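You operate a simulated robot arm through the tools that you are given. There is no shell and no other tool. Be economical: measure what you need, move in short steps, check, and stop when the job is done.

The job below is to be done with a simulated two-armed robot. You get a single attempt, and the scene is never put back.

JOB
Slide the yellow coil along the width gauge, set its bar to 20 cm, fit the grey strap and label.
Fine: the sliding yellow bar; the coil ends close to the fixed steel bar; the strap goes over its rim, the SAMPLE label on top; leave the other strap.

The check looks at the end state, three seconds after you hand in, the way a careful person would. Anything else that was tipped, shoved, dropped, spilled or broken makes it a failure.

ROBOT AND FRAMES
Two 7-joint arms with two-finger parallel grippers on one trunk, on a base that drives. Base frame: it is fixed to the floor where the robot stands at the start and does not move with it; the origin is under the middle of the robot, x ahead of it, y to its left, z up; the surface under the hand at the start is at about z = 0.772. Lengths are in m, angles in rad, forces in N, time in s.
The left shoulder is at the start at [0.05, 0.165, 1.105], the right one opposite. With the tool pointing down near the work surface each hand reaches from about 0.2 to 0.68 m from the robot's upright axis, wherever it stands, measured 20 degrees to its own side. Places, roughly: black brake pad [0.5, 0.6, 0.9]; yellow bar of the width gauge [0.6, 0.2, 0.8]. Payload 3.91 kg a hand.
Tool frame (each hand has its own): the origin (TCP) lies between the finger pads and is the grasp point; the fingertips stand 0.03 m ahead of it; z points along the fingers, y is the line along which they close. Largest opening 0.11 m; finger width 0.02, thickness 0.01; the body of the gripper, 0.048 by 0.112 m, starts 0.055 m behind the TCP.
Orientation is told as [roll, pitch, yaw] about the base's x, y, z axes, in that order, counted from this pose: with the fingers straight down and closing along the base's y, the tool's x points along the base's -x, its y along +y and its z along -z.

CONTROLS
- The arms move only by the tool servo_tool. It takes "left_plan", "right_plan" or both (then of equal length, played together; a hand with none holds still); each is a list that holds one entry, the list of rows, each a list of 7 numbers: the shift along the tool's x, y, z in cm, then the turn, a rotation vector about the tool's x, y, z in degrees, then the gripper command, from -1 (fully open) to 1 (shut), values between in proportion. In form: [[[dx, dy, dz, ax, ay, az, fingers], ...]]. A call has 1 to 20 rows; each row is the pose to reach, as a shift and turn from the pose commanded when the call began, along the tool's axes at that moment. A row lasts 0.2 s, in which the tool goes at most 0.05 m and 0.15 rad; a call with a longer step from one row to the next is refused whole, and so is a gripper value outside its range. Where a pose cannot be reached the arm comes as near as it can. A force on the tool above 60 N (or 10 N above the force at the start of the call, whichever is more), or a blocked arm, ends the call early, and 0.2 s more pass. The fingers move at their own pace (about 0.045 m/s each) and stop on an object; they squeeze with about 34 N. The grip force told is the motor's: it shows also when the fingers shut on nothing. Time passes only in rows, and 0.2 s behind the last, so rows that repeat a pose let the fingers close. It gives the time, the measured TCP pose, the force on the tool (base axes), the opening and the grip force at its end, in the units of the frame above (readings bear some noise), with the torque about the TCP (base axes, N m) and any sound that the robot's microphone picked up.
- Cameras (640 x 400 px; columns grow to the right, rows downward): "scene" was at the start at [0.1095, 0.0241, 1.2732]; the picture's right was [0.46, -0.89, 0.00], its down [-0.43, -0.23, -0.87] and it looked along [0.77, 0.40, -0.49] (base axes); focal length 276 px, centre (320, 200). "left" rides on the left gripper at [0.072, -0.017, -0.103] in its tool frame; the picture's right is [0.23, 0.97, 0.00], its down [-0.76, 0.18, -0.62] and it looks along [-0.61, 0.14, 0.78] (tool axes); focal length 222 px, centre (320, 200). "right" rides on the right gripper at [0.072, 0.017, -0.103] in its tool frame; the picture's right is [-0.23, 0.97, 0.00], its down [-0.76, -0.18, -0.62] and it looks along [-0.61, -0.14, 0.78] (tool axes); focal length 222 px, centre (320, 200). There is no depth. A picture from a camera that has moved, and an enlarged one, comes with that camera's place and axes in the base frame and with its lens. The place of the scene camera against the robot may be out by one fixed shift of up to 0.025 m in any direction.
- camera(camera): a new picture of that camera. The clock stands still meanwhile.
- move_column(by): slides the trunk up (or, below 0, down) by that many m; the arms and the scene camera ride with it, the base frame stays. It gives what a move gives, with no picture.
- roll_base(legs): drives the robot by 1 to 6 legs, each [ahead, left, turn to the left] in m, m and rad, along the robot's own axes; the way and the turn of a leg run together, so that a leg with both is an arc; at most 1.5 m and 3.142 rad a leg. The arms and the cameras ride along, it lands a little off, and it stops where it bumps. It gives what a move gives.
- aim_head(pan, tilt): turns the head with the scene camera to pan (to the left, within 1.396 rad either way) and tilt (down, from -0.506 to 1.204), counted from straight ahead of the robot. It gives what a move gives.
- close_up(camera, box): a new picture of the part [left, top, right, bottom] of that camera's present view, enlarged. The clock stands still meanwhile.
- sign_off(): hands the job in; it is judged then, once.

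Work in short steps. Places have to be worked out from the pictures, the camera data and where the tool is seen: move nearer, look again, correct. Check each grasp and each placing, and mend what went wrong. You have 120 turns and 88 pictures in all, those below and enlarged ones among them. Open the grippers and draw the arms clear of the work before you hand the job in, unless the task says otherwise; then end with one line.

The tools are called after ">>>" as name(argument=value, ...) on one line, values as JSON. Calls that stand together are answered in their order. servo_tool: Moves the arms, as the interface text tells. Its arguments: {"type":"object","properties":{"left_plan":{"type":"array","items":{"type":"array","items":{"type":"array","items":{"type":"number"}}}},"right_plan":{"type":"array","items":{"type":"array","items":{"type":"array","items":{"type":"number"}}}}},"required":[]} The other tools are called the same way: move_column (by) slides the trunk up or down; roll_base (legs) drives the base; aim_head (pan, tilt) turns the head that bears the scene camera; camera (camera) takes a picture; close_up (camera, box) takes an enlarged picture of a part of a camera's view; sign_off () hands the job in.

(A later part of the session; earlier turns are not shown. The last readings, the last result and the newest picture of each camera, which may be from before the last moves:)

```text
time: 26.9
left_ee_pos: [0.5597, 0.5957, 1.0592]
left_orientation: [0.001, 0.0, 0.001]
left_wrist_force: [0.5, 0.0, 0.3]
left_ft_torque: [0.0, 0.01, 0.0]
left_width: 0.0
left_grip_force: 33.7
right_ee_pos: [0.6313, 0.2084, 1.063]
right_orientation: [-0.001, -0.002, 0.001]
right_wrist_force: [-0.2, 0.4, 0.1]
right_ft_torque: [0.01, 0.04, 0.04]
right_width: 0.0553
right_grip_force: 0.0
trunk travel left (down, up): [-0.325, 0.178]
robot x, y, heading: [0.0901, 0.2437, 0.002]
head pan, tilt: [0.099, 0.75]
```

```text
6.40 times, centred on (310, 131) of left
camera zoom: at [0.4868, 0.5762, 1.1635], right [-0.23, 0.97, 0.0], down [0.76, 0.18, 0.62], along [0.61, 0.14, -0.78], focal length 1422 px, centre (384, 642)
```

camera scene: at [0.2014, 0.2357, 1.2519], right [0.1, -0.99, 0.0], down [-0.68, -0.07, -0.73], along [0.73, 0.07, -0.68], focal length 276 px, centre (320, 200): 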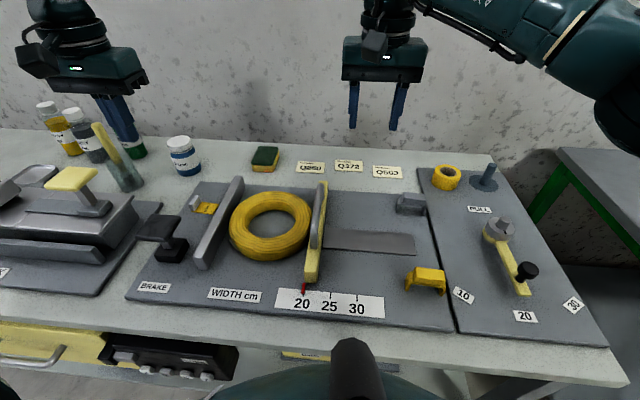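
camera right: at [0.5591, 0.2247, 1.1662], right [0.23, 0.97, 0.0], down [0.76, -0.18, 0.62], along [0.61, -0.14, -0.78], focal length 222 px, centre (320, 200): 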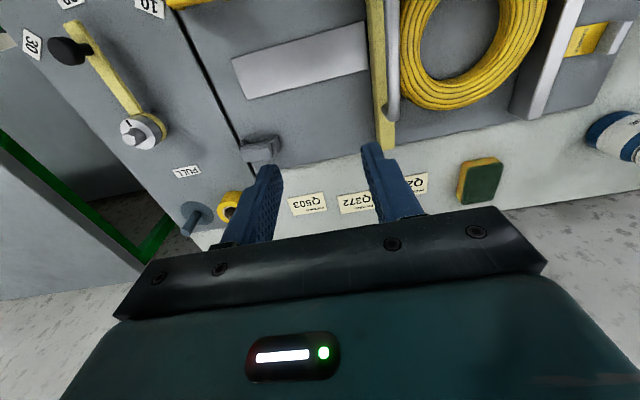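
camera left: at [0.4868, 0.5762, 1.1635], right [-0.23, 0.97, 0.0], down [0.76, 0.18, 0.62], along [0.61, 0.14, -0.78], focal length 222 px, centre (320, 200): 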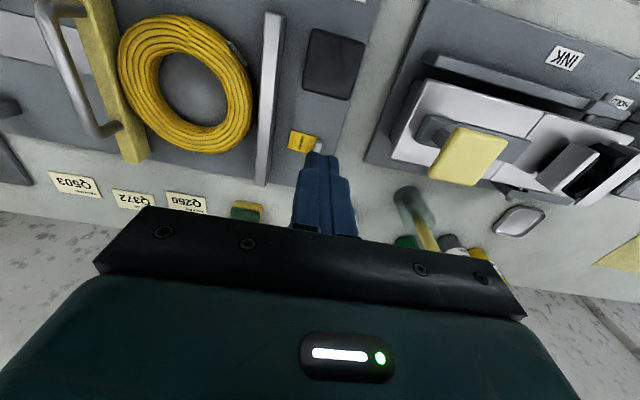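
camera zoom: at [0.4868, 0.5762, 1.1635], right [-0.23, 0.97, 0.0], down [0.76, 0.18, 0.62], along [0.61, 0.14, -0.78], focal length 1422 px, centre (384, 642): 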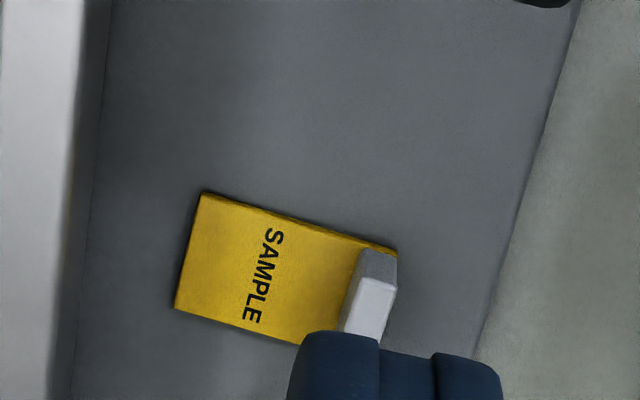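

Strap top ≈(0.70, 0.087, 0.835), block ≈5.4 cm long along y; label plate centre ≈(0.662, 0.587), tab at its +y end. Move the right hand above the strap.

>>> servo_tool(right_plan=[[[-1.5, -3, 2, 0, 0, 0, -0.45], [-3, -6, 5, 0, 0, 0, -0.45], [-4.5, -9, 8, 0, 0, 0, -0.45], [-6, -11, 11, 0, 0, 0, -0.45], [-6.9, -12.1, 14.5, 0, 0, 0, -0.45], [-6.9, -12.1, 14.5, 0, 0, 0, -0.45]]])

>>> camera(camera="right")

>>> close_up(camera="scene", box=[350, 130, 470, 230])

```text
time: 28.4
left_ee_pos: [0.5572, 0.5935, 1.0588]
left_orientation: [0.0, 0.001, 0.001]
left_wrist_force: [-0.5, 0.2, 0.0]
left_ft_torque: [-0.02, 0.0, -0.03]
left_width: 0.0
left_grip_force: 34.0
right_ee_pos: [0.701, 0.0895, 0.9177]
right_orientation: [0.001, -0.002, 0.002]
right_wrist_force: [-0.1, 0.4, 0.0]
right_ft_torque: [0.02, -0.03, 0.02]
right_width: 0.08
right_grip_force: 0.2
trunk travel left (down, up): [-0.325, 0.178]
robot x, y, heading: [0.09, 0.2452, -0.002]
head pan, tilt: [0.099, 0.75]
```

```text
49 pictures are left
camera right: at [0.6288, 0.1059, 1.021], right [0.23, 0.97, 0.0], down [0.76, -0.18, 0.62], along [0.61, -0.14, -0.78], focal length 222 px, centre (320, 200)
```

right: 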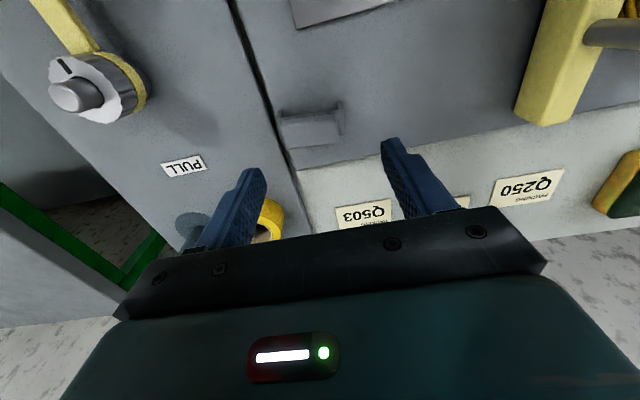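

```text
4.00 times, centred on (410, 180) of scene
camera zoom: at [0.2004, 0.2357, 1.252], right [0.1, -0.99, 0.0], down [-0.68, -0.07, -0.73], along [0.73, 0.07, -0.68], focal length 1104 px, centre (-40, 280)
```

zoom: 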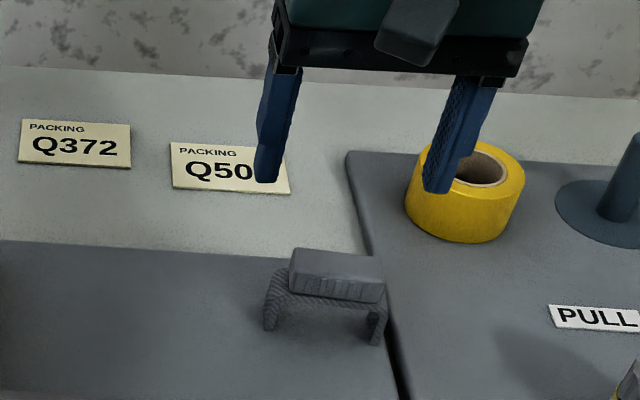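

Strap block at ≈(0.70, 0.082). Correct y by −0.6 cm, descend to tip z≈0.818, and view before closing.

>>> servo_tool(right_plan=[[[0, -0.6, 2, 0, 0, 0, -0.45], [0, -0.6, 4, 0, 0, 0, -0.45], [0, -0.6, 5.5, 0, 0, 0, -0.45], [0, -0.6, 6.9, 0, 0, 0, -0.45]]])

>>> close_up(camera="right", box=[220, 60, 460, 220])

>>> close_up(camera="scene", box=[370, 170, 450, 230])

```text
time: 29.4
left_ee_pos: [0.5575, 0.594, 1.0593]
left_orientation: [-0.001, 0.001, 0.003]
left_wrist_force: [-0.8, -1.1, 0.3]
left_ft_torque: [0.01, -0.02, 0.01]
left_width: 0.0
left_grip_force: 33.6
right_ee_pos: [0.7, 0.0809, 0.8494]
right_orientation: [0.001, 0.0, -0.001]
right_wrist_force: [0.4, -0.1, 0.1]
right_ft_torque: [0.0, -0.02, 0.02]
right_width: 0.0795
right_grip_force: 0.1
trunk travel left (down, up): [-0.325, 0.178]
robot x, y, heading: [0.0912, 0.2451, -0.001]
head pan, tilt: [0.099, 0.75]
```

```text
2.50 times, centred on (340, 140) of right
camera zoom: at [0.6288, 0.0972, 0.952], right [0.23, 0.97, 0.0], down [0.76, -0.18, 0.62], along [0.61, -0.14, -0.78], focal length 555 px, centre (270, 350)
```

zoom: 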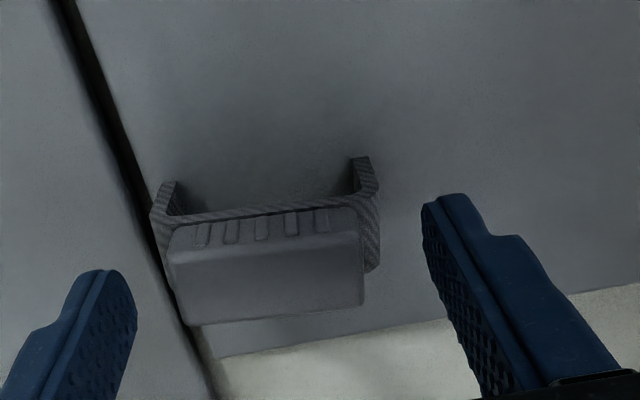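

```text
6.67 times, centred on (410, 200) of scene
camera zoom: at [0.2006, 0.2356, 1.252], right [0.1, -0.99, 0.0], down [-0.68, -0.07, -0.73], along [0.73, 0.07, -0.68], focal length 1840 px, centre (-280, 200)
```

zoom: 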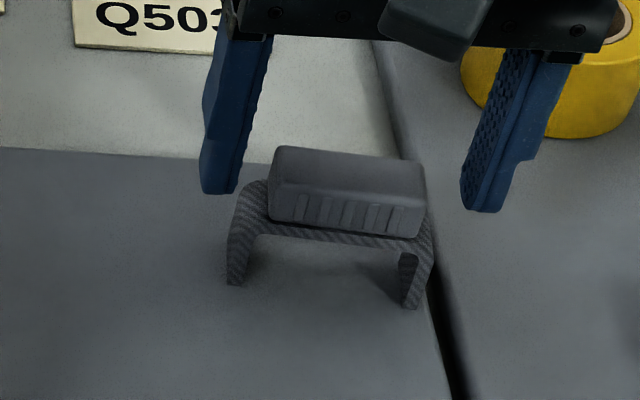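

Fingers straddle the block at good height. Close.

>>> servo_tool(right_plan=[[[0, -0.1, 0.2, 0, 0, 0, 0.1], [0, -0.1, 0.2, 0, 0, 0, 1], [0, -0.1, 0.2, 0, 0, 0, 1], [0, -0.1, 0.2, 0, 0, 0, 1], [0, -0.1, 0.2, 0, 0, 0, 1]]])

>>> servo_tool(right_plan=[[[0, 0, -2, 0, 0, 0, 1], [0, 0, -5, 0, 0, 0, 1], [0, 0, -9, 0, 0, 0, 1]]])

>>> camera(camera="right")

>>> close_up(camera="scene", box=[350, 100, 470, 230])

```text
time: 30.6
left_ee_pos: [0.5578, 0.5933, 1.0595]
left_orientation: [0.0, 0.003, 0.001]
left_wrist_force: [-0.1, 0.4, 0.6]
left_ft_torque: [-0.03, -0.03, -0.02]
left_width: 0.0
left_grip_force: 33.9
right_ee_pos: [0.7014, 0.0807, 0.8449]
right_orientation: [-0.001, -0.001, 0.0]
right_wrist_force: [0.5, -0.1, -0.2]
right_ft_torque: [-0.01, -0.02, -0.01]
right_width: 0.0512
right_grip_force: 34.2
trunk travel left (down, up): [-0.325, 0.178]
robot x, y, heading: [0.0892, 0.2497, -0.0]
head pan, tilt: [0.099, 0.75]
```

```text
time: 31.4
left_ee_pos: [0.559, 0.5936, 1.0589]
left_orientation: [0.0, -0.001, 0.003]
left_wrist_force: [-0.3, -0.4, -0.3]
left_ft_torque: [0.0, -0.01, 0.0]
left_width: 0.0
left_grip_force: 33.5
right_ee_pos: [0.7011, 0.0798, 0.9398]
right_orientation: [0.001, 0.002, 0.002]
right_wrist_force: [-0.2, -0.3, -0.2]
right_ft_torque: [-0.02, -0.02, 0.03]
right_width: 0.0505
right_grip_force: 34.0
trunk travel left (down, up): [-0.325, 0.178]
robot x, y, heading: [0.089, 0.244, 0.0]
head pan, tilt: [0.099, 0.75]
```

```text
45 pictures are left
camera right: at [0.629, 0.0969, 1.0431], right [0.23, 0.97, 0.0], down [0.76, -0.18, 0.62], along [0.61, -0.14, -0.78], focal length 222 px, centre (320, 200)
```

right: 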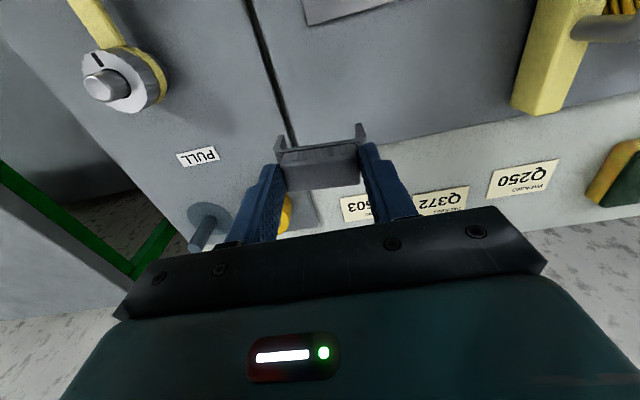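

```text
3.08 times, centred on (410, 165) of scene
camera zoom: at [0.2002, 0.2358, 1.252], right [0.1, -0.99, 0.0], down [-0.68, -0.07, -0.73], along [0.73, 0.07, -0.68], focal length 849 px, centre (43, 308)
```

zoom: 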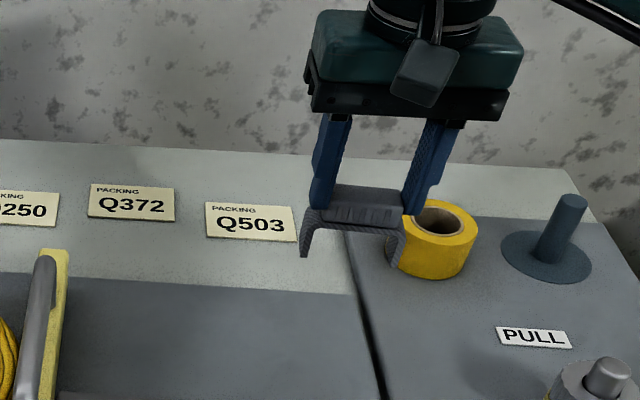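

Strap held. Swing it over the coil's front rim (crown ≈(0.537, 0.403)), raised, turning yaw +90° so its legs lie radially.

>>> servo_tool(right_plan=[[[0, 0, -3, 0, 0, 0, 1], [1, 1, -6, 0, 0, -8, 1], [2.6, 4, -6, 0, 0, -16, 1], [4.2, 7.5, -6, 0, 0, -24, 1], [5.8, 11, -6, 0, 0, -32, 1], [7.4, 14.5, -6, 0, 0, -40, 1], [9, 18, -6, 0, 0, -48, 1], [10.6, 21, -6, 0, 0, -56, 1], [12.2, 24, -6, 0, 0, -64, 1], [13.8, 27, -6, 0, 0, -72, 1], [15.2, 30, -6, 0, 0, -81, 1], [16.4, 32.3, -6, 0, 0, -90, 1], [16.4, 32.3, -6, 0, 0, -90, 1]]])

>>> camera(camera="right")

>>> camera(camera="scene")

```text
refused: row 11 steps farther than a row can; nothing moved
```

```text
43 pictures are left
camera right: at [0.629, 0.0969, 1.0431], right [0.23, 0.97, 0.0], down [0.76, -0.18, 0.62], along [0.61, -0.14, -0.78], focal length 222 px, centre (320, 200)
```

right: 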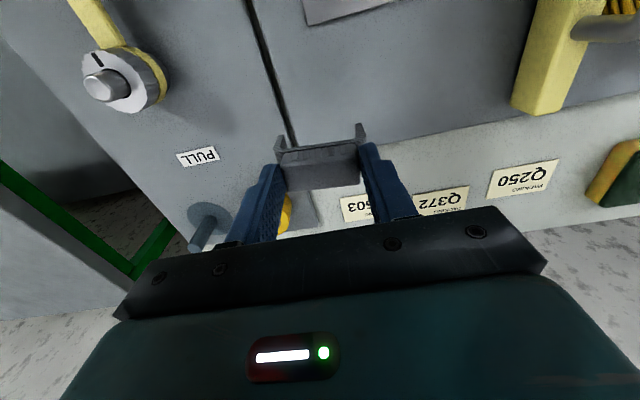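

```text
42 pictures are left
camera scene: at [0.2002, 0.2358, 1.252], right [0.1, -0.99, 0.0], down [-0.68, -0.07, -0.73], along [0.73, 0.07, -0.68], focal length 276 px, centre (320, 200)
```

scene: 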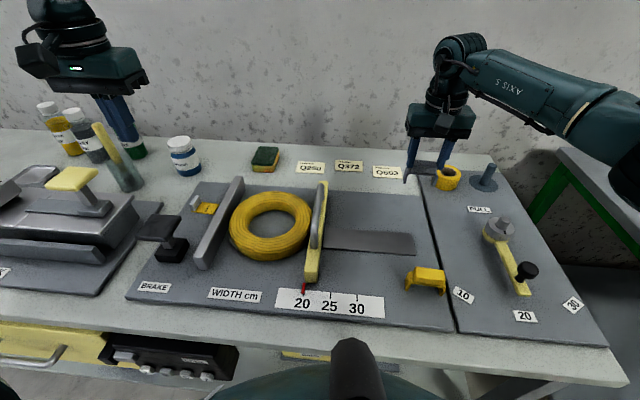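

The turn step was too large; replay with smaller turns.

>>> servo_tool(right_plan=[[[0, 0, -3, 0, 0, 0, 1], [1, 1, -6, 0, 0, -8, 1], [2.6, 4, -6, 0, 0, -16, 1], [4.2, 7.5, -6, 0, 0, -24, 1], [5.8, 11, -6, 0, 0, -32, 1], [7.4, 14.5, -6, 0, 0, -40, 1], [9, 18, -6, 0, 0, -48, 1], [10.6, 21, -6, 0, 0, -56, 1], [12.2, 24, -6, 0, 0, -64, 1], [13.8, 27, -6, 0, 0, -72, 1], [15.2, 30, -6, 0, 0, -80, 1], [16.2, 31.5, -6, 0, 0, -85, 1], [16.4, 32.3, -6, 0, 0, -90, 1], [16.4, 32.3, -6, 0, 0, -90, 1]]])

>>> camera(camera="right")

>>> camera(camera="scene")

```text
time: 34.4
left_ee_pos: [0.5587, 0.5925, 1.0599]
left_orientation: [0.001, 0.0, 0.001]
left_wrist_force: [0.1, -0.3, -0.6]
left_ft_torque: [0.0, 0.01, -0.01]
left_width: 0.0001
left_grip_force: 34.2
right_ee_pos: [0.4539, 0.3119, 1.0748]
right_orientation: [-0.011, -0.008, 1.492]
right_wrist_force: [0.7, 0.0, -0.1]
right_ft_torque: [0.01, -0.01, 0.02]
right_width: 0.0505
right_grip_force: 34.2
right hand out of reach, approached as far as the arm can: row 9, 10, 11, 12, 13, 14
trunk travel left (down, up): [-0.325, 0.178]
robot x, y, heading: [0.0862, 0.2441, 0.002]
head pan, tilt: [0.099, 0.75]
```

```text
41 pictures are left
camera right: at [0.4309, 0.2393, 1.1769], right [-0.95, 0.3, -0.01], down [0.23, 0.74, 0.63], along [0.2, 0.6, -0.78], focal length 222 px, centre (320, 200)
```

right: 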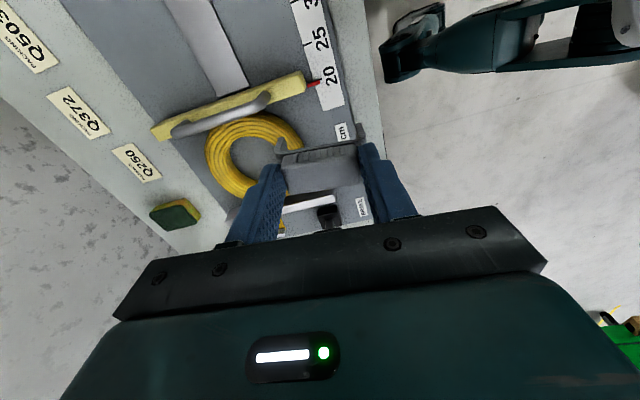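

```text
40 pictures are left
camera scene: at [0.2002, 0.2352, 1.2521], right [0.1, -0.99, 0.0], down [-0.68, -0.07, -0.73], along [0.73, 0.07, -0.68], focal length 276 px, centre (320, 200)
```

scene: 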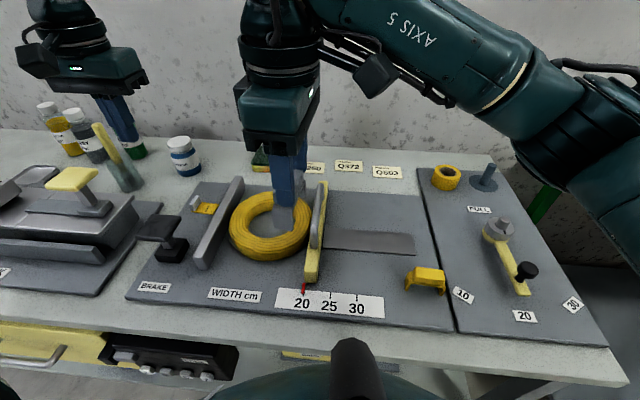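

The cross-body yaw was out of reach (hand at (0.454, 0.312)). I raise the left hand and roll the base left 0.25 m, back 0.05, so the target is ahead of the right arm.

>>> servo_tool(left_plan=[[[1, 0, -4, 0, 0, 0, 1], [3, 0, -8, 0, 0, 0, 1], [6, 0, -12, 0, 0, 0, 1]]])

>>> roll_base(legs=[[-0.05, 0, 0], [0, 0.25, 0]])

```text
time: 35.1
left_ee_pos: [0.4989, 0.5916, 1.1804]
left_orientation: [0.002, -0.001, -0.001]
left_wrist_force: [-0.3, -0.1, 0.3]
left_ft_torque: [-0.01, 0.01, 0.01]
left_width: 0.0001
left_grip_force: 33.8
right_ee_pos: [0.453, 0.3113, 1.074]
right_orientation: [-0.011, -0.006, 1.492]
right_wrist_force: [-0.1, -0.6, -0.3]
right_ft_torque: [0.03, 0.0, 0.01]
right_width: 0.0504
right_grip_force: 33.6
trunk travel left (down, up): [-0.325, 0.178]
robot x, y, heading: [0.0898, 0.2465, 0.006]
head pan, tilt: [0.099, 0.75]
```

```text
time: 38.5
left_ee_pos: [0.4475, 0.8486, 1.1789]
left_orientation: [0.001, -0.001, 0.005]
left_wrist_force: [0.4, -0.8, -0.4]
left_ft_torque: [0.02, 0.04, 0.01]
left_width: 0.0001
left_grip_force: 34.1
right_ee_pos: [0.4037, 0.5666, 1.074]
right_orientation: [-0.009, -0.007, 1.495]
right_wrist_force: [0.5, -0.3, -0.8]
right_ft_torque: [0.02, 0.0, 0.02]
right_width: 0.0509
right_grip_force: 34.1
trunk travel left (down, up): [-0.325, 0.178]
robot x, y, heading: [0.038, 0.4996, 0.002]
head pan, tilt: [0.099, 0.75]
```

Now move the strap toward the rim in part, to see how the commands land.

>>> servo_tool(right_plan=[[[2, -1.5, 0, 0, 0, 0, 1], [5, -4.5, 1, 0, 0, 0, 1], [8, -7, 2, 0, 0, 0, 1], [11, -9.5, 3, 0, 0, 0, 1], [14, -11.5, 4, 0, 0, 0, 1], [16.4, -13.3, 5, 0, 0, 0, 1], [16.4, -13.3, 5, 0, 0, 0, 1]]])

>>> camera(camera="right")

>>> camera(camera="scene")

```text
time: 40.1
left_ee_pos: [0.4466, 0.8475, 1.1799]
left_orientation: [0.001, -0.001, 0.003]
left_wrist_force: [0.4, 0.1, -0.3]
left_ft_torque: [0.0, 0.01, -0.01]
left_width: 0.0001
left_grip_force: 34.1
right_ee_pos: [0.398, 0.4689, 1.0419]
right_orientation: [-0.01, -0.006, 1.492]
right_wrist_force: [0.6, 0.2, -0.3]
right_ft_torque: [0.0, 0.0, 0.01]
right_width: 0.0504
right_grip_force: 34.2
right hand out of reach, approached as far as the arm can: row 1, 2, 3, 4, 5, 6, 7
trunk travel left (down, up): [-0.325, 0.178]
robot x, y, heading: [0.0343, 0.4971, 0.006]
head pan, tilt: [0.099, 0.75]
```

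```text
39 pictures are left
camera right: at [0.375, 0.397, 1.1443], right [-0.95, 0.3, -0.01], down [0.23, 0.74, 0.63], along [0.2, 0.6, -0.78], focal length 222 px, centre (320, 200)
```

right: 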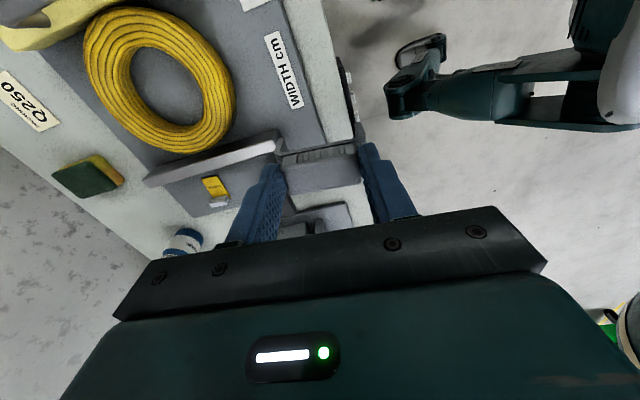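

```text
38 pictures are left
camera scene: at [0.1503, 0.4907, 1.252], right [0.1, -0.99, 0.0], down [-0.68, -0.07, -0.73], along [0.73, 0.07, -0.68], focal length 276 px, centre (320, 200)
```

scene: 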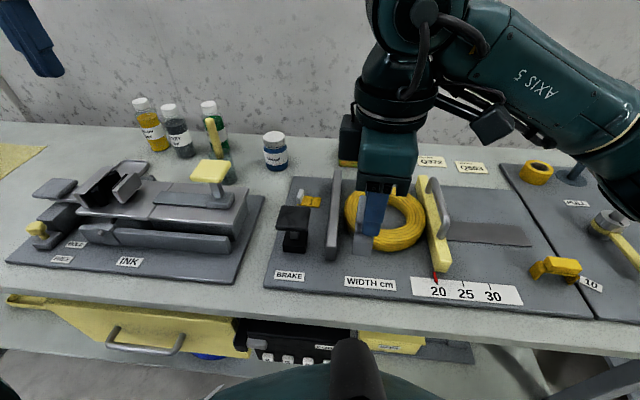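

The wrist joint limit blocks yaw +85° and beyond. I'll instead strap the front‑right rim with yaw −60° (radial point ≈(0.549, 0.367)); rotate back through 0.

>>> servo_tool(right_plan=[[[0, 0, 0, 0, 0, 8.1, 1], [0, 0, 0, 0, 0, 16.2, 1], [0, 0, 0, 0, 0, 24.3, 1], [0, 0, 0, 0, 0, 32.4, 1], [0, 0, 0, 0, 0, 40.5, 1], [0, 0, 0, 0, 0, 48.6, 1], [0, 0, 0, 0, 0, 56.7, 1], [0, 0, 0, 0, 0, 64.8, 1], [0, 0, 0, 0, 0, 72.9, 1], [0, 0, 0, 0, 0, 81, 1], [0, 0, 0, 0, 0, 89.1, 1], [0, 0, 0, 0, 0, 97.2, 1], [0, 0, 0, 0, 0, 105.3, 1], [0, 0, 0, 0, 0, 113.4, 1], [0, 0, 0, 0, 0, 121.5, 1], [0, 0, 0, 0, 0, 129.6, 1], [0, 0, 0, 0, 0, 137.7, 1], [0, 0, 0, 0, 0, 145.5, 1]]])

```text
time: 43.9
left_ee_pos: [0.4476, 0.8476, 1.1792]
left_orientation: [0.001, -0.001, 0.003]
left_wrist_force: [0.1, -0.2, -0.4]
left_ft_torque: [-0.02, 0.0, -0.03]
left_width: 0.0002
left_grip_force: 34.2
right_ee_pos: [0.3934, 0.4715, 1.0406]
right_orientation: [0.01, 0.0, -1.05]
right_wrist_force: [-0.4, 0.8, -0.3]
right_ft_torque: [0.0, 0.01, -0.02]
right_width: 0.0504
right_grip_force: 34.2
trunk travel left (down, up): [-0.325, 0.178]
robot x, y, heading: [0.0352, 0.4986, -0.0]
head pan, tilt: [0.099, 0.75]
```

Yaw −60° reached with no complaint. Move over the front-right rim at z 0.94.

>>> servo_tool(right_plan=[[[-3.4, 1.6, 0, 0, 0, 0, 1], [-6.8, 3.2, 1, 0, 0, 0, 1], [-10.2, 4.8, 3, 0, 0, 0, 1], [-13.6, 6.4, 6, 0, 0, 0, 1], [-16.8, 8.2, 9, 0, 0, 0, 1], [-16.8, 8.2, 10, 0, 0, 0, 1], [-16.8, 8.2, 10, 0, 0, 0, 1]]])

>>> camera(camera="right")

>>> close_up(camera="scene", box=[310, 130, 490, 290])

```text
time: 45.5
left_ee_pos: [0.4481, 0.8488, 1.1801]
left_orientation: [0.0, 0.0, 0.003]
left_wrist_force: [0.5, 0.7, 0.2]
left_ft_torque: [0.0, -0.01, -0.01]
left_width: 0.0
left_grip_force: 34.1
right_ee_pos: [0.5507, 0.3691, 0.9391]
right_orientation: [0.012, 0.001, -1.045]
right_wrist_force: [-0.1, -0.5, 0.2]
right_ft_torque: [0.04, 0.01, 0.0]
right_width: 0.0504
right_grip_force: 33.8
trunk travel left (down, up): [-0.325, 0.178]
robot x, y, heading: [0.0365, 0.5005, -0.001]
head pan, tilt: [0.099, 0.75]
```

```text
37 pictures are left
camera right: at [0.5293, 0.4397, 1.0425], right [0.96, 0.29, 0.01], down [0.22, -0.75, 0.62], along [0.19, -0.59, -0.78], focal length 222 px, centre (320, 200)
```

right: 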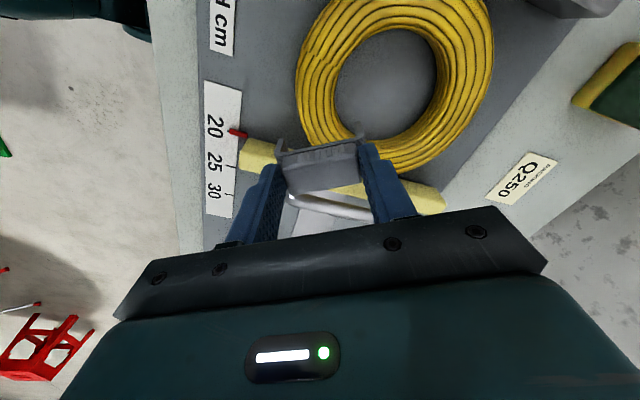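

```text
2.50 times, centred on (400, 210) of scene
camera zoom: at [0.1503, 0.4905, 1.252], right [0.1, -0.99, 0.0], down [-0.68, -0.07, -0.73], along [0.73, 0.07, -0.68], focal length 690 px, centre (120, 175)
```

zoom: 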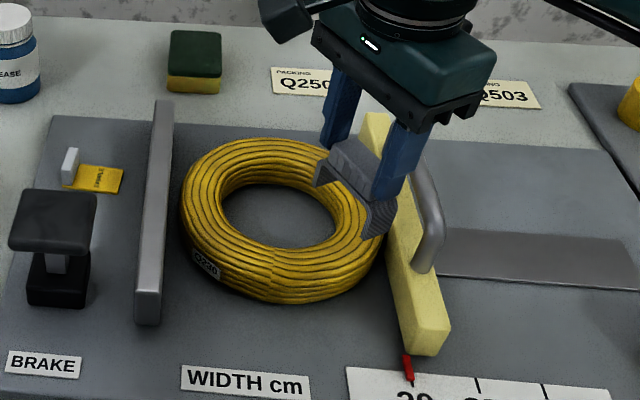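

Coil centre ≈(0.614, 0.406), so the target (0.5525, 0.3705) is within 2 mm. Descend in stages.

>>> servo_tool(right_plan=[[[0, 0.2, 1.5, 0, 0, 0, 1], [0, 0.2, 3, 0, 0, 0, 1], [0, 0.2, 4.5, 0, 0, 0, 1], [0, 0.2, 5, 0, 0, 0, 1]]])

>>> close_up(camera="scene", box=[350, 160, 450, 250])

>>> close_up(camera="right", box=[220, 0, 460, 220])

```text
time: 46.5
left_ee_pos: [0.4482, 0.8483, 1.1793]
left_orientation: [0.001, 0.0, 0.004]
left_wrist_force: [0.8, -0.8, -0.1]
left_ft_torque: [0.0, 0.01, -0.02]
left_width: 0.0
left_grip_force: 34.1
right_ee_pos: [0.5513, 0.3696, 0.8904]
right_orientation: [0.011, 0.0, -1.045]
right_wrist_force: [-0.1, -0.2, -1.1]
right_ft_torque: [0.03, 0.0, 0.0]
right_width: 0.0501
right_grip_force: 34.2
trunk travel left (down, up): [-0.325, 0.178]
robot x, y, heading: [0.0355, 0.4979, 0.004]
head pan, tilt: [0.099, 0.75]
```

```text
4.44 times, centred on (400, 205) of scene
camera zoom: at [0.1503, 0.4905, 1.252], right [0.1, -0.99, 0.0], down [-0.68, -0.07, -0.73], along [0.73, 0.07, -0.68], focal length 1227 px, centre (-36, 178)
```

zoom: 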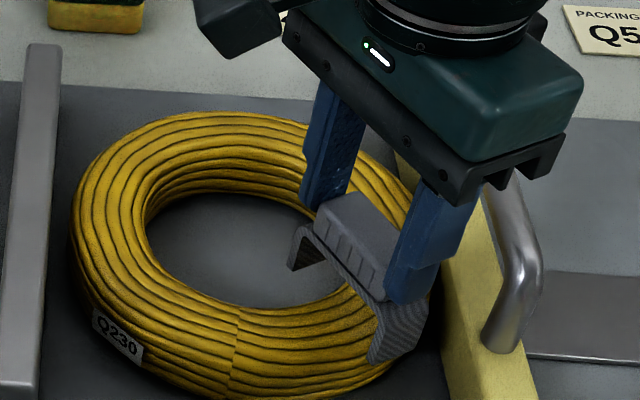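

```text
1.82 times, centred on (340, 110) of right
camera zoom: at [0.5293, 0.4397, 0.994], right [0.96, 0.29, 0.01], down [0.22, -0.75, 0.62], along [0.19, -0.59, -0.78], focal length 404 px, centre (284, 364)
```

zoom: 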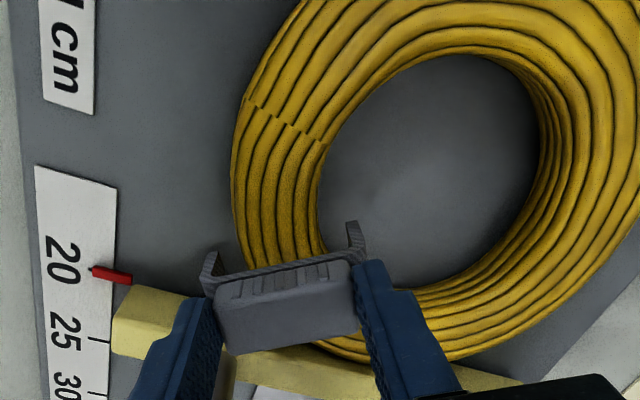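

Legs straddle the rim well (and the pointer sits at 20 in this view). Continue down gently.

>>> servo_tool(right_plan=[[[0, 0, 1, 0, 0, 0, 1], [0, 0, 2, 0, 0, 0, 1], [0, 0, 2.6, 0, 0, 0, 1], [0, 0, 3, 0, 0, 0, 1]]])

>>> close_up(camera="scene", box=[350, 160, 450, 250])

```text
time: 47.5
left_ee_pos: [0.4481, 0.8485, 1.1797]
left_orientation: [0.0, 0.001, 0.005]
left_wrist_force: [-0.4, 0.4, 0.1]
left_ft_torque: [0.02, -0.04, 0.03]
left_width: 0.0
left_grip_force: 33.8
right_ee_pos: [0.5519, 0.3692, 0.8624]
right_orientation: [0.013, -0.001, -1.044]
right_wrist_force: [-0.6, 0.3, -0.5]
right_ft_torque: [-0.04, 0.03, 0.0]
right_width: 0.0503
right_grip_force: 34.2
trunk travel left (down, up): [-0.325, 0.178]
robot x, y, heading: [0.0382, 0.494, 0.004]
head pan, tilt: [0.099, 0.75]
```

```text
4.44 times, centred on (400, 205) of scene
camera zoom: at [0.1503, 0.4905, 1.252], right [0.1, -0.99, 0.0], down [-0.68, -0.07, -0.73], along [0.73, 0.07, -0.68], focal length 1227 px, centre (-36, 178)
```

zoom: 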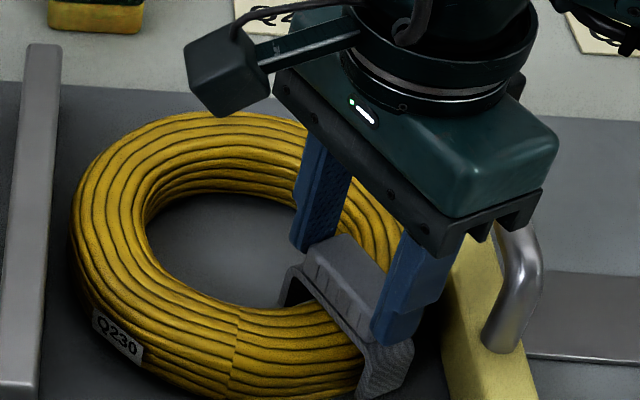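

Nearly seated with no contact yet. Small steps down until force shows.

>>> servo_tool(right_plan=[[[0, 0, 0.3, 0, 0, 0, 1], [0, 0, 0.6, 0, 0, 0, 1], [0, 0, 0.8, 0, 0, 0, 1]]])

```text
time: 48.3
left_ee_pos: [0.4449, 0.8488, 1.1819]
left_orientation: [-0.001, -0.004, 0.004]
left_wrist_force: [-0.7, 0.0, -0.5]
left_ft_torque: [0.0, 0.0, 0.01]
left_width: 0.0
left_grip_force: 33.6
right_ee_pos: [0.5516, 0.3704, 0.859]
right_orientation: [0.018, -0.004, -1.047]
right_wrist_force: [-0.6, -5.6, 27.0]
right_ft_torque: [-0.4, 0.1, -0.04]
right_width: 0.0502
right_grip_force: 34.1
trunk travel left (down, up): [-0.325, 0.178]
robot x, y, heading: [0.0384, 0.5, 0.001]
head pan, tilt: [0.099, 0.75]
```

Seated on the coil (27 N at z 0.859). Relieve the load, open, and lift off.

>>> servo_tool(right_plan=[[[0, 0, -0.4, 0, 0, 0, 1], [0, 0, -0.4, 0, 0, 0, 0.0], [0, 0, -0.4, 0, 0, 0, -0.3], [0, 0, -0.4, 0, 0, 0, -0.3], [0, 0, -0.4, 0, 0, 0, -0.3], [0, 0, -1.5, 0, 0, 0, -0.3], [0, 0, -4, 0, 0, 0, -0.3], [0, 0, -8, 0, 0, 0, -0.3], [0, 0, -12, 0, 0, 0, -0.3], [0, 0, -16, 0, 0, 0, -0.3]]])

>>> camera(camera="right")

>>> camera(camera="scene")

```text
time: 50.5
left_ee_pos: [0.4474, 0.8487, 1.1796]
left_orientation: [0.0, 0.0, 0.004]
left_wrist_force: [-0.4, -0.2, -0.4]
left_ft_torque: [0.0, -0.01, 0.0]
left_width: 0.0002
left_grip_force: 34.0
right_ee_pos: [0.5495, 0.3652, 1.0106]
right_orientation: [0.01, -0.001, -1.046]
right_wrist_force: [0.1, -0.2, 0.4]
right_ft_torque: [-0.01, -0.01, 0.02]
right_width: 0.0715
right_grip_force: 0.1
trunk travel left (down, up): [-0.325, 0.178]
robot x, y, heading: [0.0366, 0.4995, 0.003]
head pan, tilt: [0.099, 0.75]
```

```text
32 pictures are left
camera right: at [0.5284, 0.4363, 1.1145], right [0.96, 0.29, 0.01], down [0.22, -0.75, 0.62], along [0.19, -0.59, -0.78], focal length 222 px, centre (320, 200)
```

right: 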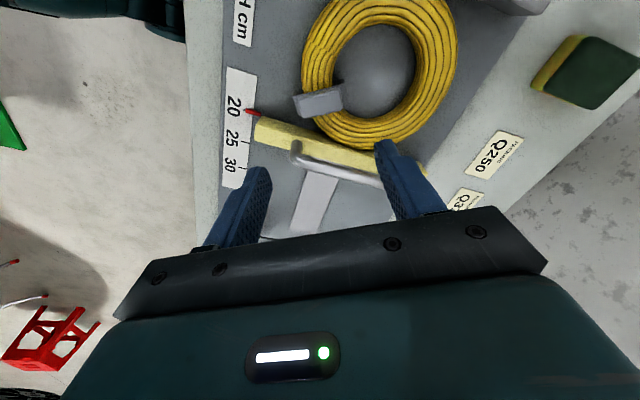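

```text
31 pictures are left
camera scene: at [0.15, 0.4906, 1.252], right [0.1, -0.99, 0.0], down [-0.68, -0.07, -0.73], along [0.73, 0.07, -0.68], focal length 276 px, centre (320, 200)
```

scene: 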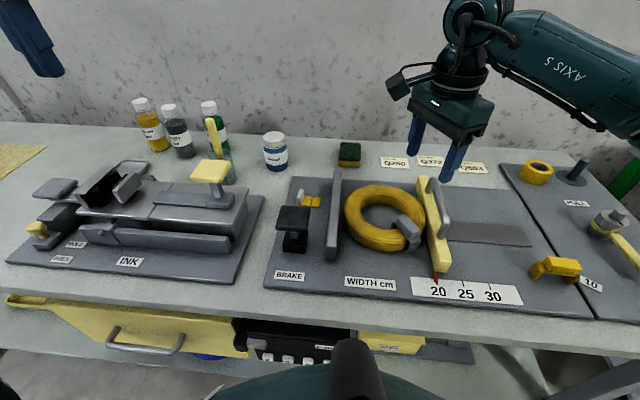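

Strap seated over the rim. Next: retract the right hand to the side and shift the base for the left arm to fetch the label.

>>> servo_tool(right_plan=[[[0, 0, -4, 0, 0, 7, -0.3], [-2, -4, -7, 0, 0, 0, 0], [-4, -8, -8, 0, 0, -8, 0], [-6, -12, -8, 0, 0, -16, 0], [-8, -16, -8, 0, 0, -24, 0]]])

>>> roll_base(legs=[[0, -0.12, 0], [0.05, 0, 0]])

>>> camera(camera="left")

```text
refused: row 2 steps farther than a row can; nothing moved
```

```text
time: 52.7
left_ee_pos: [0.4976, 0.7288, 1.1791]
left_orientation: [-0.001, 0.001, 0.007]
left_wrist_force: [0.4, -1.0, 0.2]
left_ft_torque: [0.01, 0.03, 0.0]
left_width: 0.0
left_grip_force: 34.8
right_ee_pos: [0.6015, 0.2494, 1.0101]
right_orientation: [0.011, 0.0, -1.042]
right_wrist_force: [0.0, 0.0, -0.4]
right_ft_torque: [-0.03, 0.0, 0.02]
right_width: 0.0716
right_grip_force: 0.0
trunk travel left (down, up): [-0.325, 0.178]
robot x, y, heading: [0.0908, 0.3755, 0.007]
head pan, tilt: [0.099, 0.75]
```

```text
30 pictures are left
camera left: at [0.4259, 0.7109, 1.2838], right [-0.23, 0.97, 0.0], down [0.76, 0.18, 0.62], along [0.61, 0.15, -0.78], focal length 222 px, centre (320, 200)
```

left: 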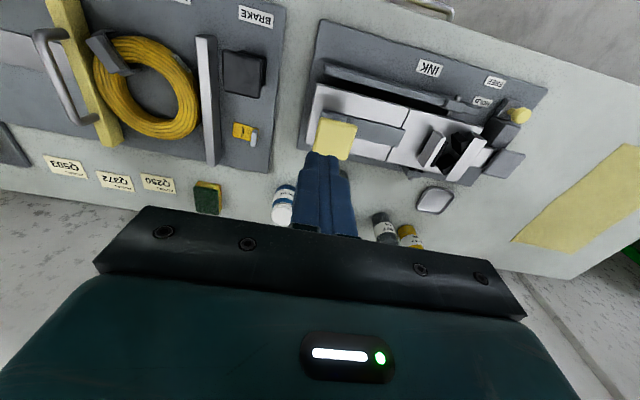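

Tab located at ≈(0.662, 0.614). Retract the right hand (smaller turns) and bring the left hand above the tab.

>>> servo_tool(left_plan=[[[-4, -2.8, 0, 0, 0, 0, 0.2], [-8, -5.6, 1, 0, 0, 0, 0.2], [-12, -8.5, 4, 0, 0, 0, 0.2], [-15, -10.5, 8, 0, 0, 0, 0.2], [-16.4, -11.5, 12.5, 0, 0, 0, 0.2], [-16.4, -11.5, 17, 0, 0, 0, 0.2], [-16.4, -11.5, 21.5, 0, 0, 0, 0.2], [-16.4, -11.5, 25.5, 0, 0, 0, 0.2], [-16.4, -11.5, 25.5, 0, 0, 0, 0.2]]], right_plan=[[[0, 0, -3, 0, 0, 0, 0], [0, -3, -6, 0, 0, 0, 0], [-1, -6, -6, 0, 0, 0, 0], [-2, -9, -6, 0, 0, 0, 0], [-3, -12, -6, 0, 0, 0, 0], [-4, -15, -6, 0, 0, 0, 0], [-4.4, -16.4, -6, 0, 0, 0, 0], [-4.4, -16.4, -6, 0, 0, 0, 0], [-4.4, -16.4, -6, 0, 0, 0, 0]]])

>>> camera(camera="left")

>>> close_up(camera="scene", box=[210, 130, 430, 280])

```text
refused: row 3 steps farther than a row can; nothing moved
```

```text
29 pictures are left
camera left: at [0.4259, 0.7109, 1.2838], right [-0.23, 0.97, 0.0], down [0.76, 0.18, 0.62], along [0.61, 0.15, -0.78], focal length 222 px, centre (320, 200)
```

left: 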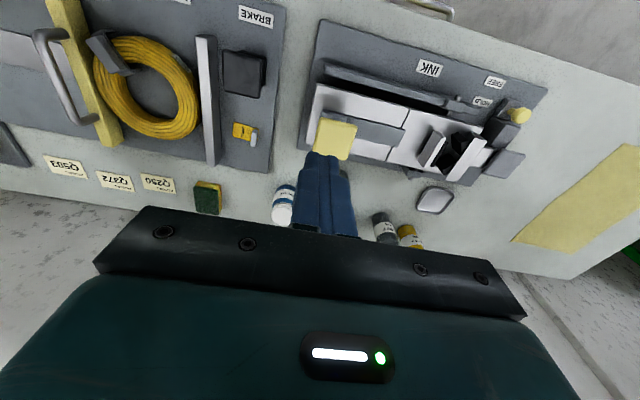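

```text
2.67 times, centred on (320, 205) of scene
camera zoom: at [0.2013, 0.3704, 1.2519], right [0.11, -0.99, 0.0], down [-0.68, -0.07, -0.73], along [0.73, 0.08, -0.68], focal length 736 px, centre (320, 187)
```

zoom: 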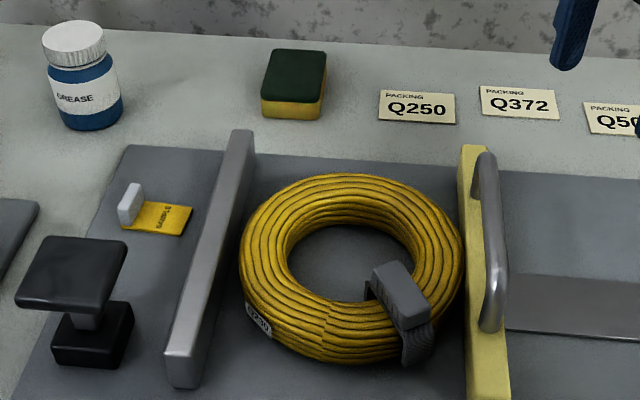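

Steps were a bit long; replay with finer rows.

>>> servo_tool(left_plan=[[[-3.2, -2.3, 0, 0, 0, 0, 0.2], [-6.5, -4.6, 0, 0, 0, 0, 0.2], [-9.8, -6.9, 1, 0, 0, 0, 0.2], [-13.1, -9.2, 3, 0, 0, 0, 0.2], [-16.4, -11.5, 5, 0, 0, 0, 0.2], [-16.4, -11.5, 9, 0, 0, 0, 0.2], [-16.4, -11.5, 13, 0, 0, 0, 0.2], [-16.4, -11.5, 17, 0, 0, 0, 0.2], [-16.4, -11.5, 21, 0, 0, 0, 0.2], [-16.4, -11.5, 25.5, 0, 0, 0, 0.2]]], right_plan=[[[0, 0, -3, 0, 0, 0, 0], [0, -3, -6, 0, 0, 0, 0], [-1, -6, -6, 0, 0, 0, 0], [-2, -9, -6, 0, 0, 0, 0], [-3, -12, -6, 0, 0, 0, 0], [-4, -15, -6, 0, 0, 0, 0], [-4.4, -16.4, -6, 0, 0, 0, 0], [-4.4, -16.4, -6, 0, 0, 0, 0], [-4.4, -16.4, -6, 0, 0, 0, 0], [-4.4, -16.4, -6, 0, 0, 0, 0]]])

>>> camera(camera="left")

>>> close_up(camera="scene", box=[210, 130, 350, 230])

```text
time: 54.9
left_ee_pos: [0.6419, 0.6256, 0.9342]
left_orientation: [-0.003, -0.005, 0.008]
left_wrist_force: [-0.3, 0.1, -0.5]
left_ft_torque: [0.02, 0.04, 0.0]
left_width: 0.044
left_grip_force: 0.1
left hand out of reach, approached as far as the arm can: row 4, 5, 6, 7, 8, 9, 10
right_ee_pos: [0.4803, 0.1242, 1.0684]
right_orientation: [0.01, 0.001, -1.041]
right_wrist_force: [-0.3, -0.3, 0.8]
right_ft_torque: [0.04, 0.0, 0.03]
right_width: 0.0551
right_grip_force: 0.1
trunk travel left (down, up): [-0.325, 0.178]
robot x, y, heading: [0.0866, 0.378, 0.007]
head pan, tilt: [0.099, 0.75]
```

```text
27 pictures are left
camera left: at [0.5698, 0.6082, 1.0379], right [-0.23, 0.97, 0.0], down [0.76, 0.18, 0.63], along [0.61, 0.14, -0.78], focal length 222 px, centre (320, 200)
```

left: 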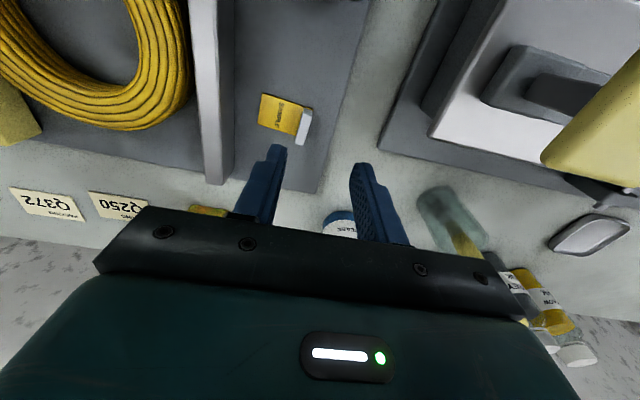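

```text
4.00 times, centred on (280, 180) of scene
camera zoom: at [0.2005, 0.3705, 1.252], right [0.11, -0.99, 0.0], down [-0.68, -0.07, -0.73], along [0.73, 0.08, -0.68], focal length 1104 px, centre (480, 280)
```

zoom: 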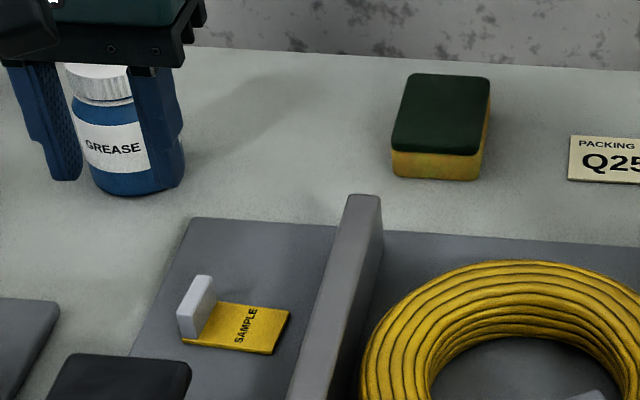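

Hand stopped at (0.642, 0.626); tab still judged at (0.662, 0.612). Nudge and lower slightly and see where it lands.

>>> servo_tool(left_plan=[[[0, 0, 2, 0, 0, 0, 0.2], [-1, -0.7, 2, 0, 0, 0, 0.2], [-2, -1.4, 2, 0, 0, 0, 0.2], [-2, -1.4, 2, 0, 0, 0, 0.2]]])

```text
time: 55.9
left_ee_pos: [0.6358, 0.6263, 0.9195]
left_orientation: [-0.001, -0.002, 0.008]
left_wrist_force: [0.0, 0.7, 0.2]
left_ft_torque: [-0.03, -0.01, 0.01]
left_width: 0.0439
left_grip_force: 0.1
left hand out of reach, approached as far as the arm can: row 1, 2, 3, 4
right_ee_pos: [0.4807, 0.1234, 1.0685]
right_orientation: [0.008, -0.001, -1.042]
right_wrist_force: [-0.2, -0.5, -0.7]
right_ft_torque: [0.0, 0.0, -0.01]
right_width: 0.0551
right_grip_force: 0.0
trunk travel left (down, up): [-0.325, 0.178]
robot x, y, heading: [0.0924, 0.3792, 0.008]
head pan, tilt: [0.099, 0.75]
```

Likely a poor arm posture. Retreat to x≈0.54, then approach again at low height.

>>> servo_tool(left_plan=[[[3, 0, -1.5, 0, 0, 0, 0.2], [6, 0, -3, 0, 0, 0, 0.2], [10, 0, -4, 0, 0, 0, 0.2], [14, 0, -4, 0, 0, 0, 0.2], [18, 0, -4, 0, 0, 0, 0.2], [18, 0, -4, 0, 0, 0, 0.2]]])

```text
time: 57.3
left_ee_pos: [0.4578, 0.6228, 0.9575]
left_orientation: [-0.001, 0.0, 0.007]
left_wrist_force: [-0.2, 0.7, -0.7]
left_ft_torque: [-0.01, 0.0, -0.01]
left_width: 0.044
left_grip_force: 0.1
right_ee_pos: [0.4809, 0.1239, 1.0691]
right_orientation: [0.01, 0.001, -1.041]
right_wrist_force: [-0.1, -0.5, -0.2]
right_ft_torque: [-0.01, 0.01, -0.01]
right_width: 0.055
right_grip_force: 0.0
trunk travel left (down, up): [-0.325, 0.178]
robot x, y, heading: [0.0849, 0.3765, 0.01]
head pan, tilt: [0.099, 0.75]
```

Now approach forward at this height.

>>> servo_tool(left_plan=[[[-4, -0.2, 0, 0, 0, 0, 0.2], [-8, -0.4, 0, 0, 0, 0, 0.2], [-12, -0.6, 0, 0, 0, 0, 0.2], [-15, -0.8, 0.5, 0, 0, 0, 0.2], [-18, -1, 1.5, 0, 0, 0, 0.2], [-20.4, -1.1, 3, 0, 0, 0, 0.2], [-20.4, -1.1, 3, 0, 0, 0, 0.2]]])

```text
time: 58.9
left_ee_pos: [0.6413, 0.626, 0.9348]
left_orientation: [0.001, -0.001, 0.006]
left_wrist_force: [1.5, -0.6, 0.0]
left_ft_torque: [0.0, 0.01, 0.01]
left_width: 0.0437
left_grip_force: 0.0
left hand out of reach, approached as far as the arm can: row 6, 7
right_ee_pos: [0.4804, 0.1241, 1.069]
right_orientation: [0.011, 0.0, -1.042]
right_wrist_force: [0.4, -0.2, -0.9]
right_ft_torque: [0.01, 0.03, 0.01]
right_width: 0.0553
right_grip_force: 0.0
trunk travel left (down, up): [-0.325, 0.178]
robot x, y, heading: [0.0904, 0.38, 0.007]
head pan, tilt: [0.099, 0.75]
```

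This is a real limit for an outward reach. Retreat, raise, and shift the base left 0.14 and ahead 0.03 so the tab lies inward of the left shoulder.

>>> servo_tool(left_plan=[[[4, 0, -3, 0, 0, 0, 0.2], [8, 0, -6, 0, 0, 0, 0.2], [12, 0, -9, 0, 0, 0, 0.2], [15, 0, -11, 0, 0, 0, 0.2]]])

>>> roll_base(legs=[[0, 0.14, 0], [0.03, 0, 0]])

```text
time: 59.9
left_ee_pos: [0.4907, 0.6239, 1.0437]
left_orientation: [0.0, 0.002, 0.009]
left_wrist_force: [-0.1, 0.1, 0.4]
left_ft_torque: [0.0, 0.02, 0.01]
left_width: 0.0437
left_grip_force: 0.0
right_ee_pos: [0.4803, 0.1236, 1.069]
right_orientation: [0.013, 0.0, -1.043]
right_wrist_force: [0.2, 0.0, -0.3]
right_ft_torque: [-0.02, -0.01, -0.02]
right_width: 0.055
right_grip_force: 0.0
trunk travel left (down, up): [-0.325, 0.178]
robot x, y, heading: [0.0935, 0.3773, 0.005]
head pan, tilt: [0.099, 0.75]
```

```text
time: 62.3
left_ee_pos: [0.4997, 0.7658, 1.0426]
left_orientation: [0.0, -0.001, 0.006]
left_wrist_force: [0.3, -1.3, 0.3]
left_ft_torque: [-0.01, 0.0, 0.02]
left_width: 0.0439
left_grip_force: 0.1
right_ee_pos: [0.4886, 0.2678, 1.0683]
right_orientation: [0.009, 0.0, -1.043]
right_wrist_force: [0.0, 0.1, -0.5]
right_ft_torque: [-0.01, -0.03, -0.01]
right_width: 0.0549
right_grip_force: 0.1
trunk travel left (down, up): [-0.325, 0.178]
robot x, y, heading: [0.0979, 0.5208, 0.002]
head pan, tilt: [0.099, 0.75]
stopped in leg 2: the robot was blocked; the commanded pose is now the measured one
```

The base touched the bench at x≈0.098; back off 1 cm, then reach for the tab.

>>> roll_base(legs=[[-0.01, 0, 0]])

>>> servo_tool(left_plan=[[[0, -4, 2, 0, 0, 0, 0.2], [0, -8, 4, 0, 0, 0, 0.2], [-2, -12, 6, 0, 0, 0, 0.2], [-5, -15.4, 8, 0, 0, 0, 0.2], [-9, -15.4, 9, 0, 0, 0, 0.2], [-13, -15.4, 10, 0, 0, 0, 0.2], [-17, -15.4, 11, 0, 0, 0, 0.2], [-17, -15.4, 11, 0, 0, 0, 0.2]]])

>>> camera(camera="left")

>>> camera(camera="scene")

```text
time: 63.0
left_ee_pos: [0.4897, 0.7657, 1.043]
left_orientation: [0.0, -0.001, 0.009]
left_wrist_force: [-0.6, 0.1, -0.4]
left_ft_torque: [-0.04, -0.01, 0.01]
left_width: 0.0438
left_grip_force: 0.1
right_ee_pos: [0.4797, 0.2673, 1.0686]
right_orientation: [0.011, 0.001, -1.042]
right_wrist_force: [-0.3, 0.9, -0.1]
right_ft_torque: [0.0, 0.0, -0.04]
right_width: 0.055
right_grip_force: 0.1
trunk travel left (down, up): [-0.325, 0.178]
robot x, y, heading: [0.0897, 0.5225, 0.003]
head pan, tilt: [0.099, 0.75]
```

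```text
time: 64.8
left_ee_pos: [0.5886, 0.6936, 0.9593]
left_orientation: [-0.001, 0.0, 0.008]
left_wrist_force: [0.2, 0.1, -0.9]
left_ft_torque: [0.01, 0.0, 0.03]
left_width: 0.0439
left_grip_force: 0.1
left hand out of reach, approached as far as the arm can: row 4, 5, 6, 7, 8
right_ee_pos: [0.4794, 0.2661, 1.0684]
right_orientation: [0.011, 0.0, -1.042]
right_wrist_force: [0.3, 0.1, 0.2]
right_ft_torque: [-0.02, 0.01, 0.02]
right_width: 0.055
right_grip_force: 0.2
trunk travel left (down, up): [-0.325, 0.178]
robot x, y, heading: [0.0853, 0.5251, 0.006]
head pan, tilt: [0.099, 0.75]
```

```text
25 pictures are left
camera left: at [0.5167, 0.6753, 1.0637], right [-0.23, 0.97, 0.0], down [0.76, 0.18, 0.62], along [0.61, 0.15, -0.78], focal length 222 px, centre (320, 200)
```

left: 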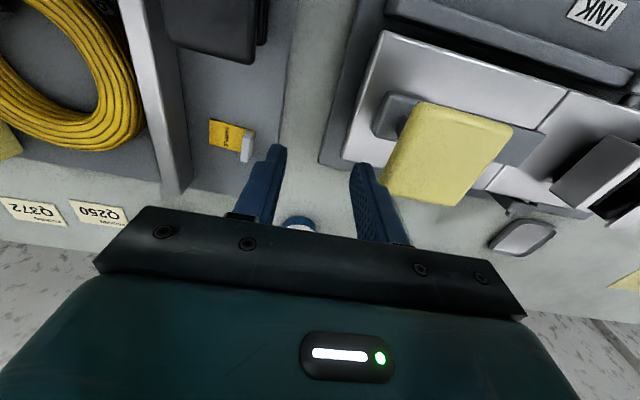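

```text
24 pictures are left
camera scene: at [0.199, 0.5131, 1.252], right [0.11, -0.99, 0.0], down [-0.68, -0.07, -0.73], along [0.73, 0.08, -0.68], focal length 276 px, centre (320, 200)
```

scene: 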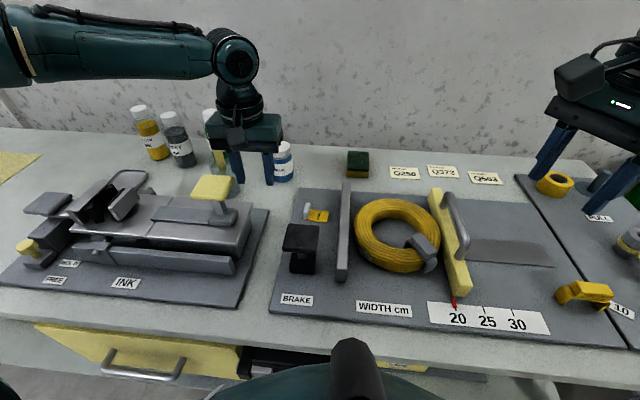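

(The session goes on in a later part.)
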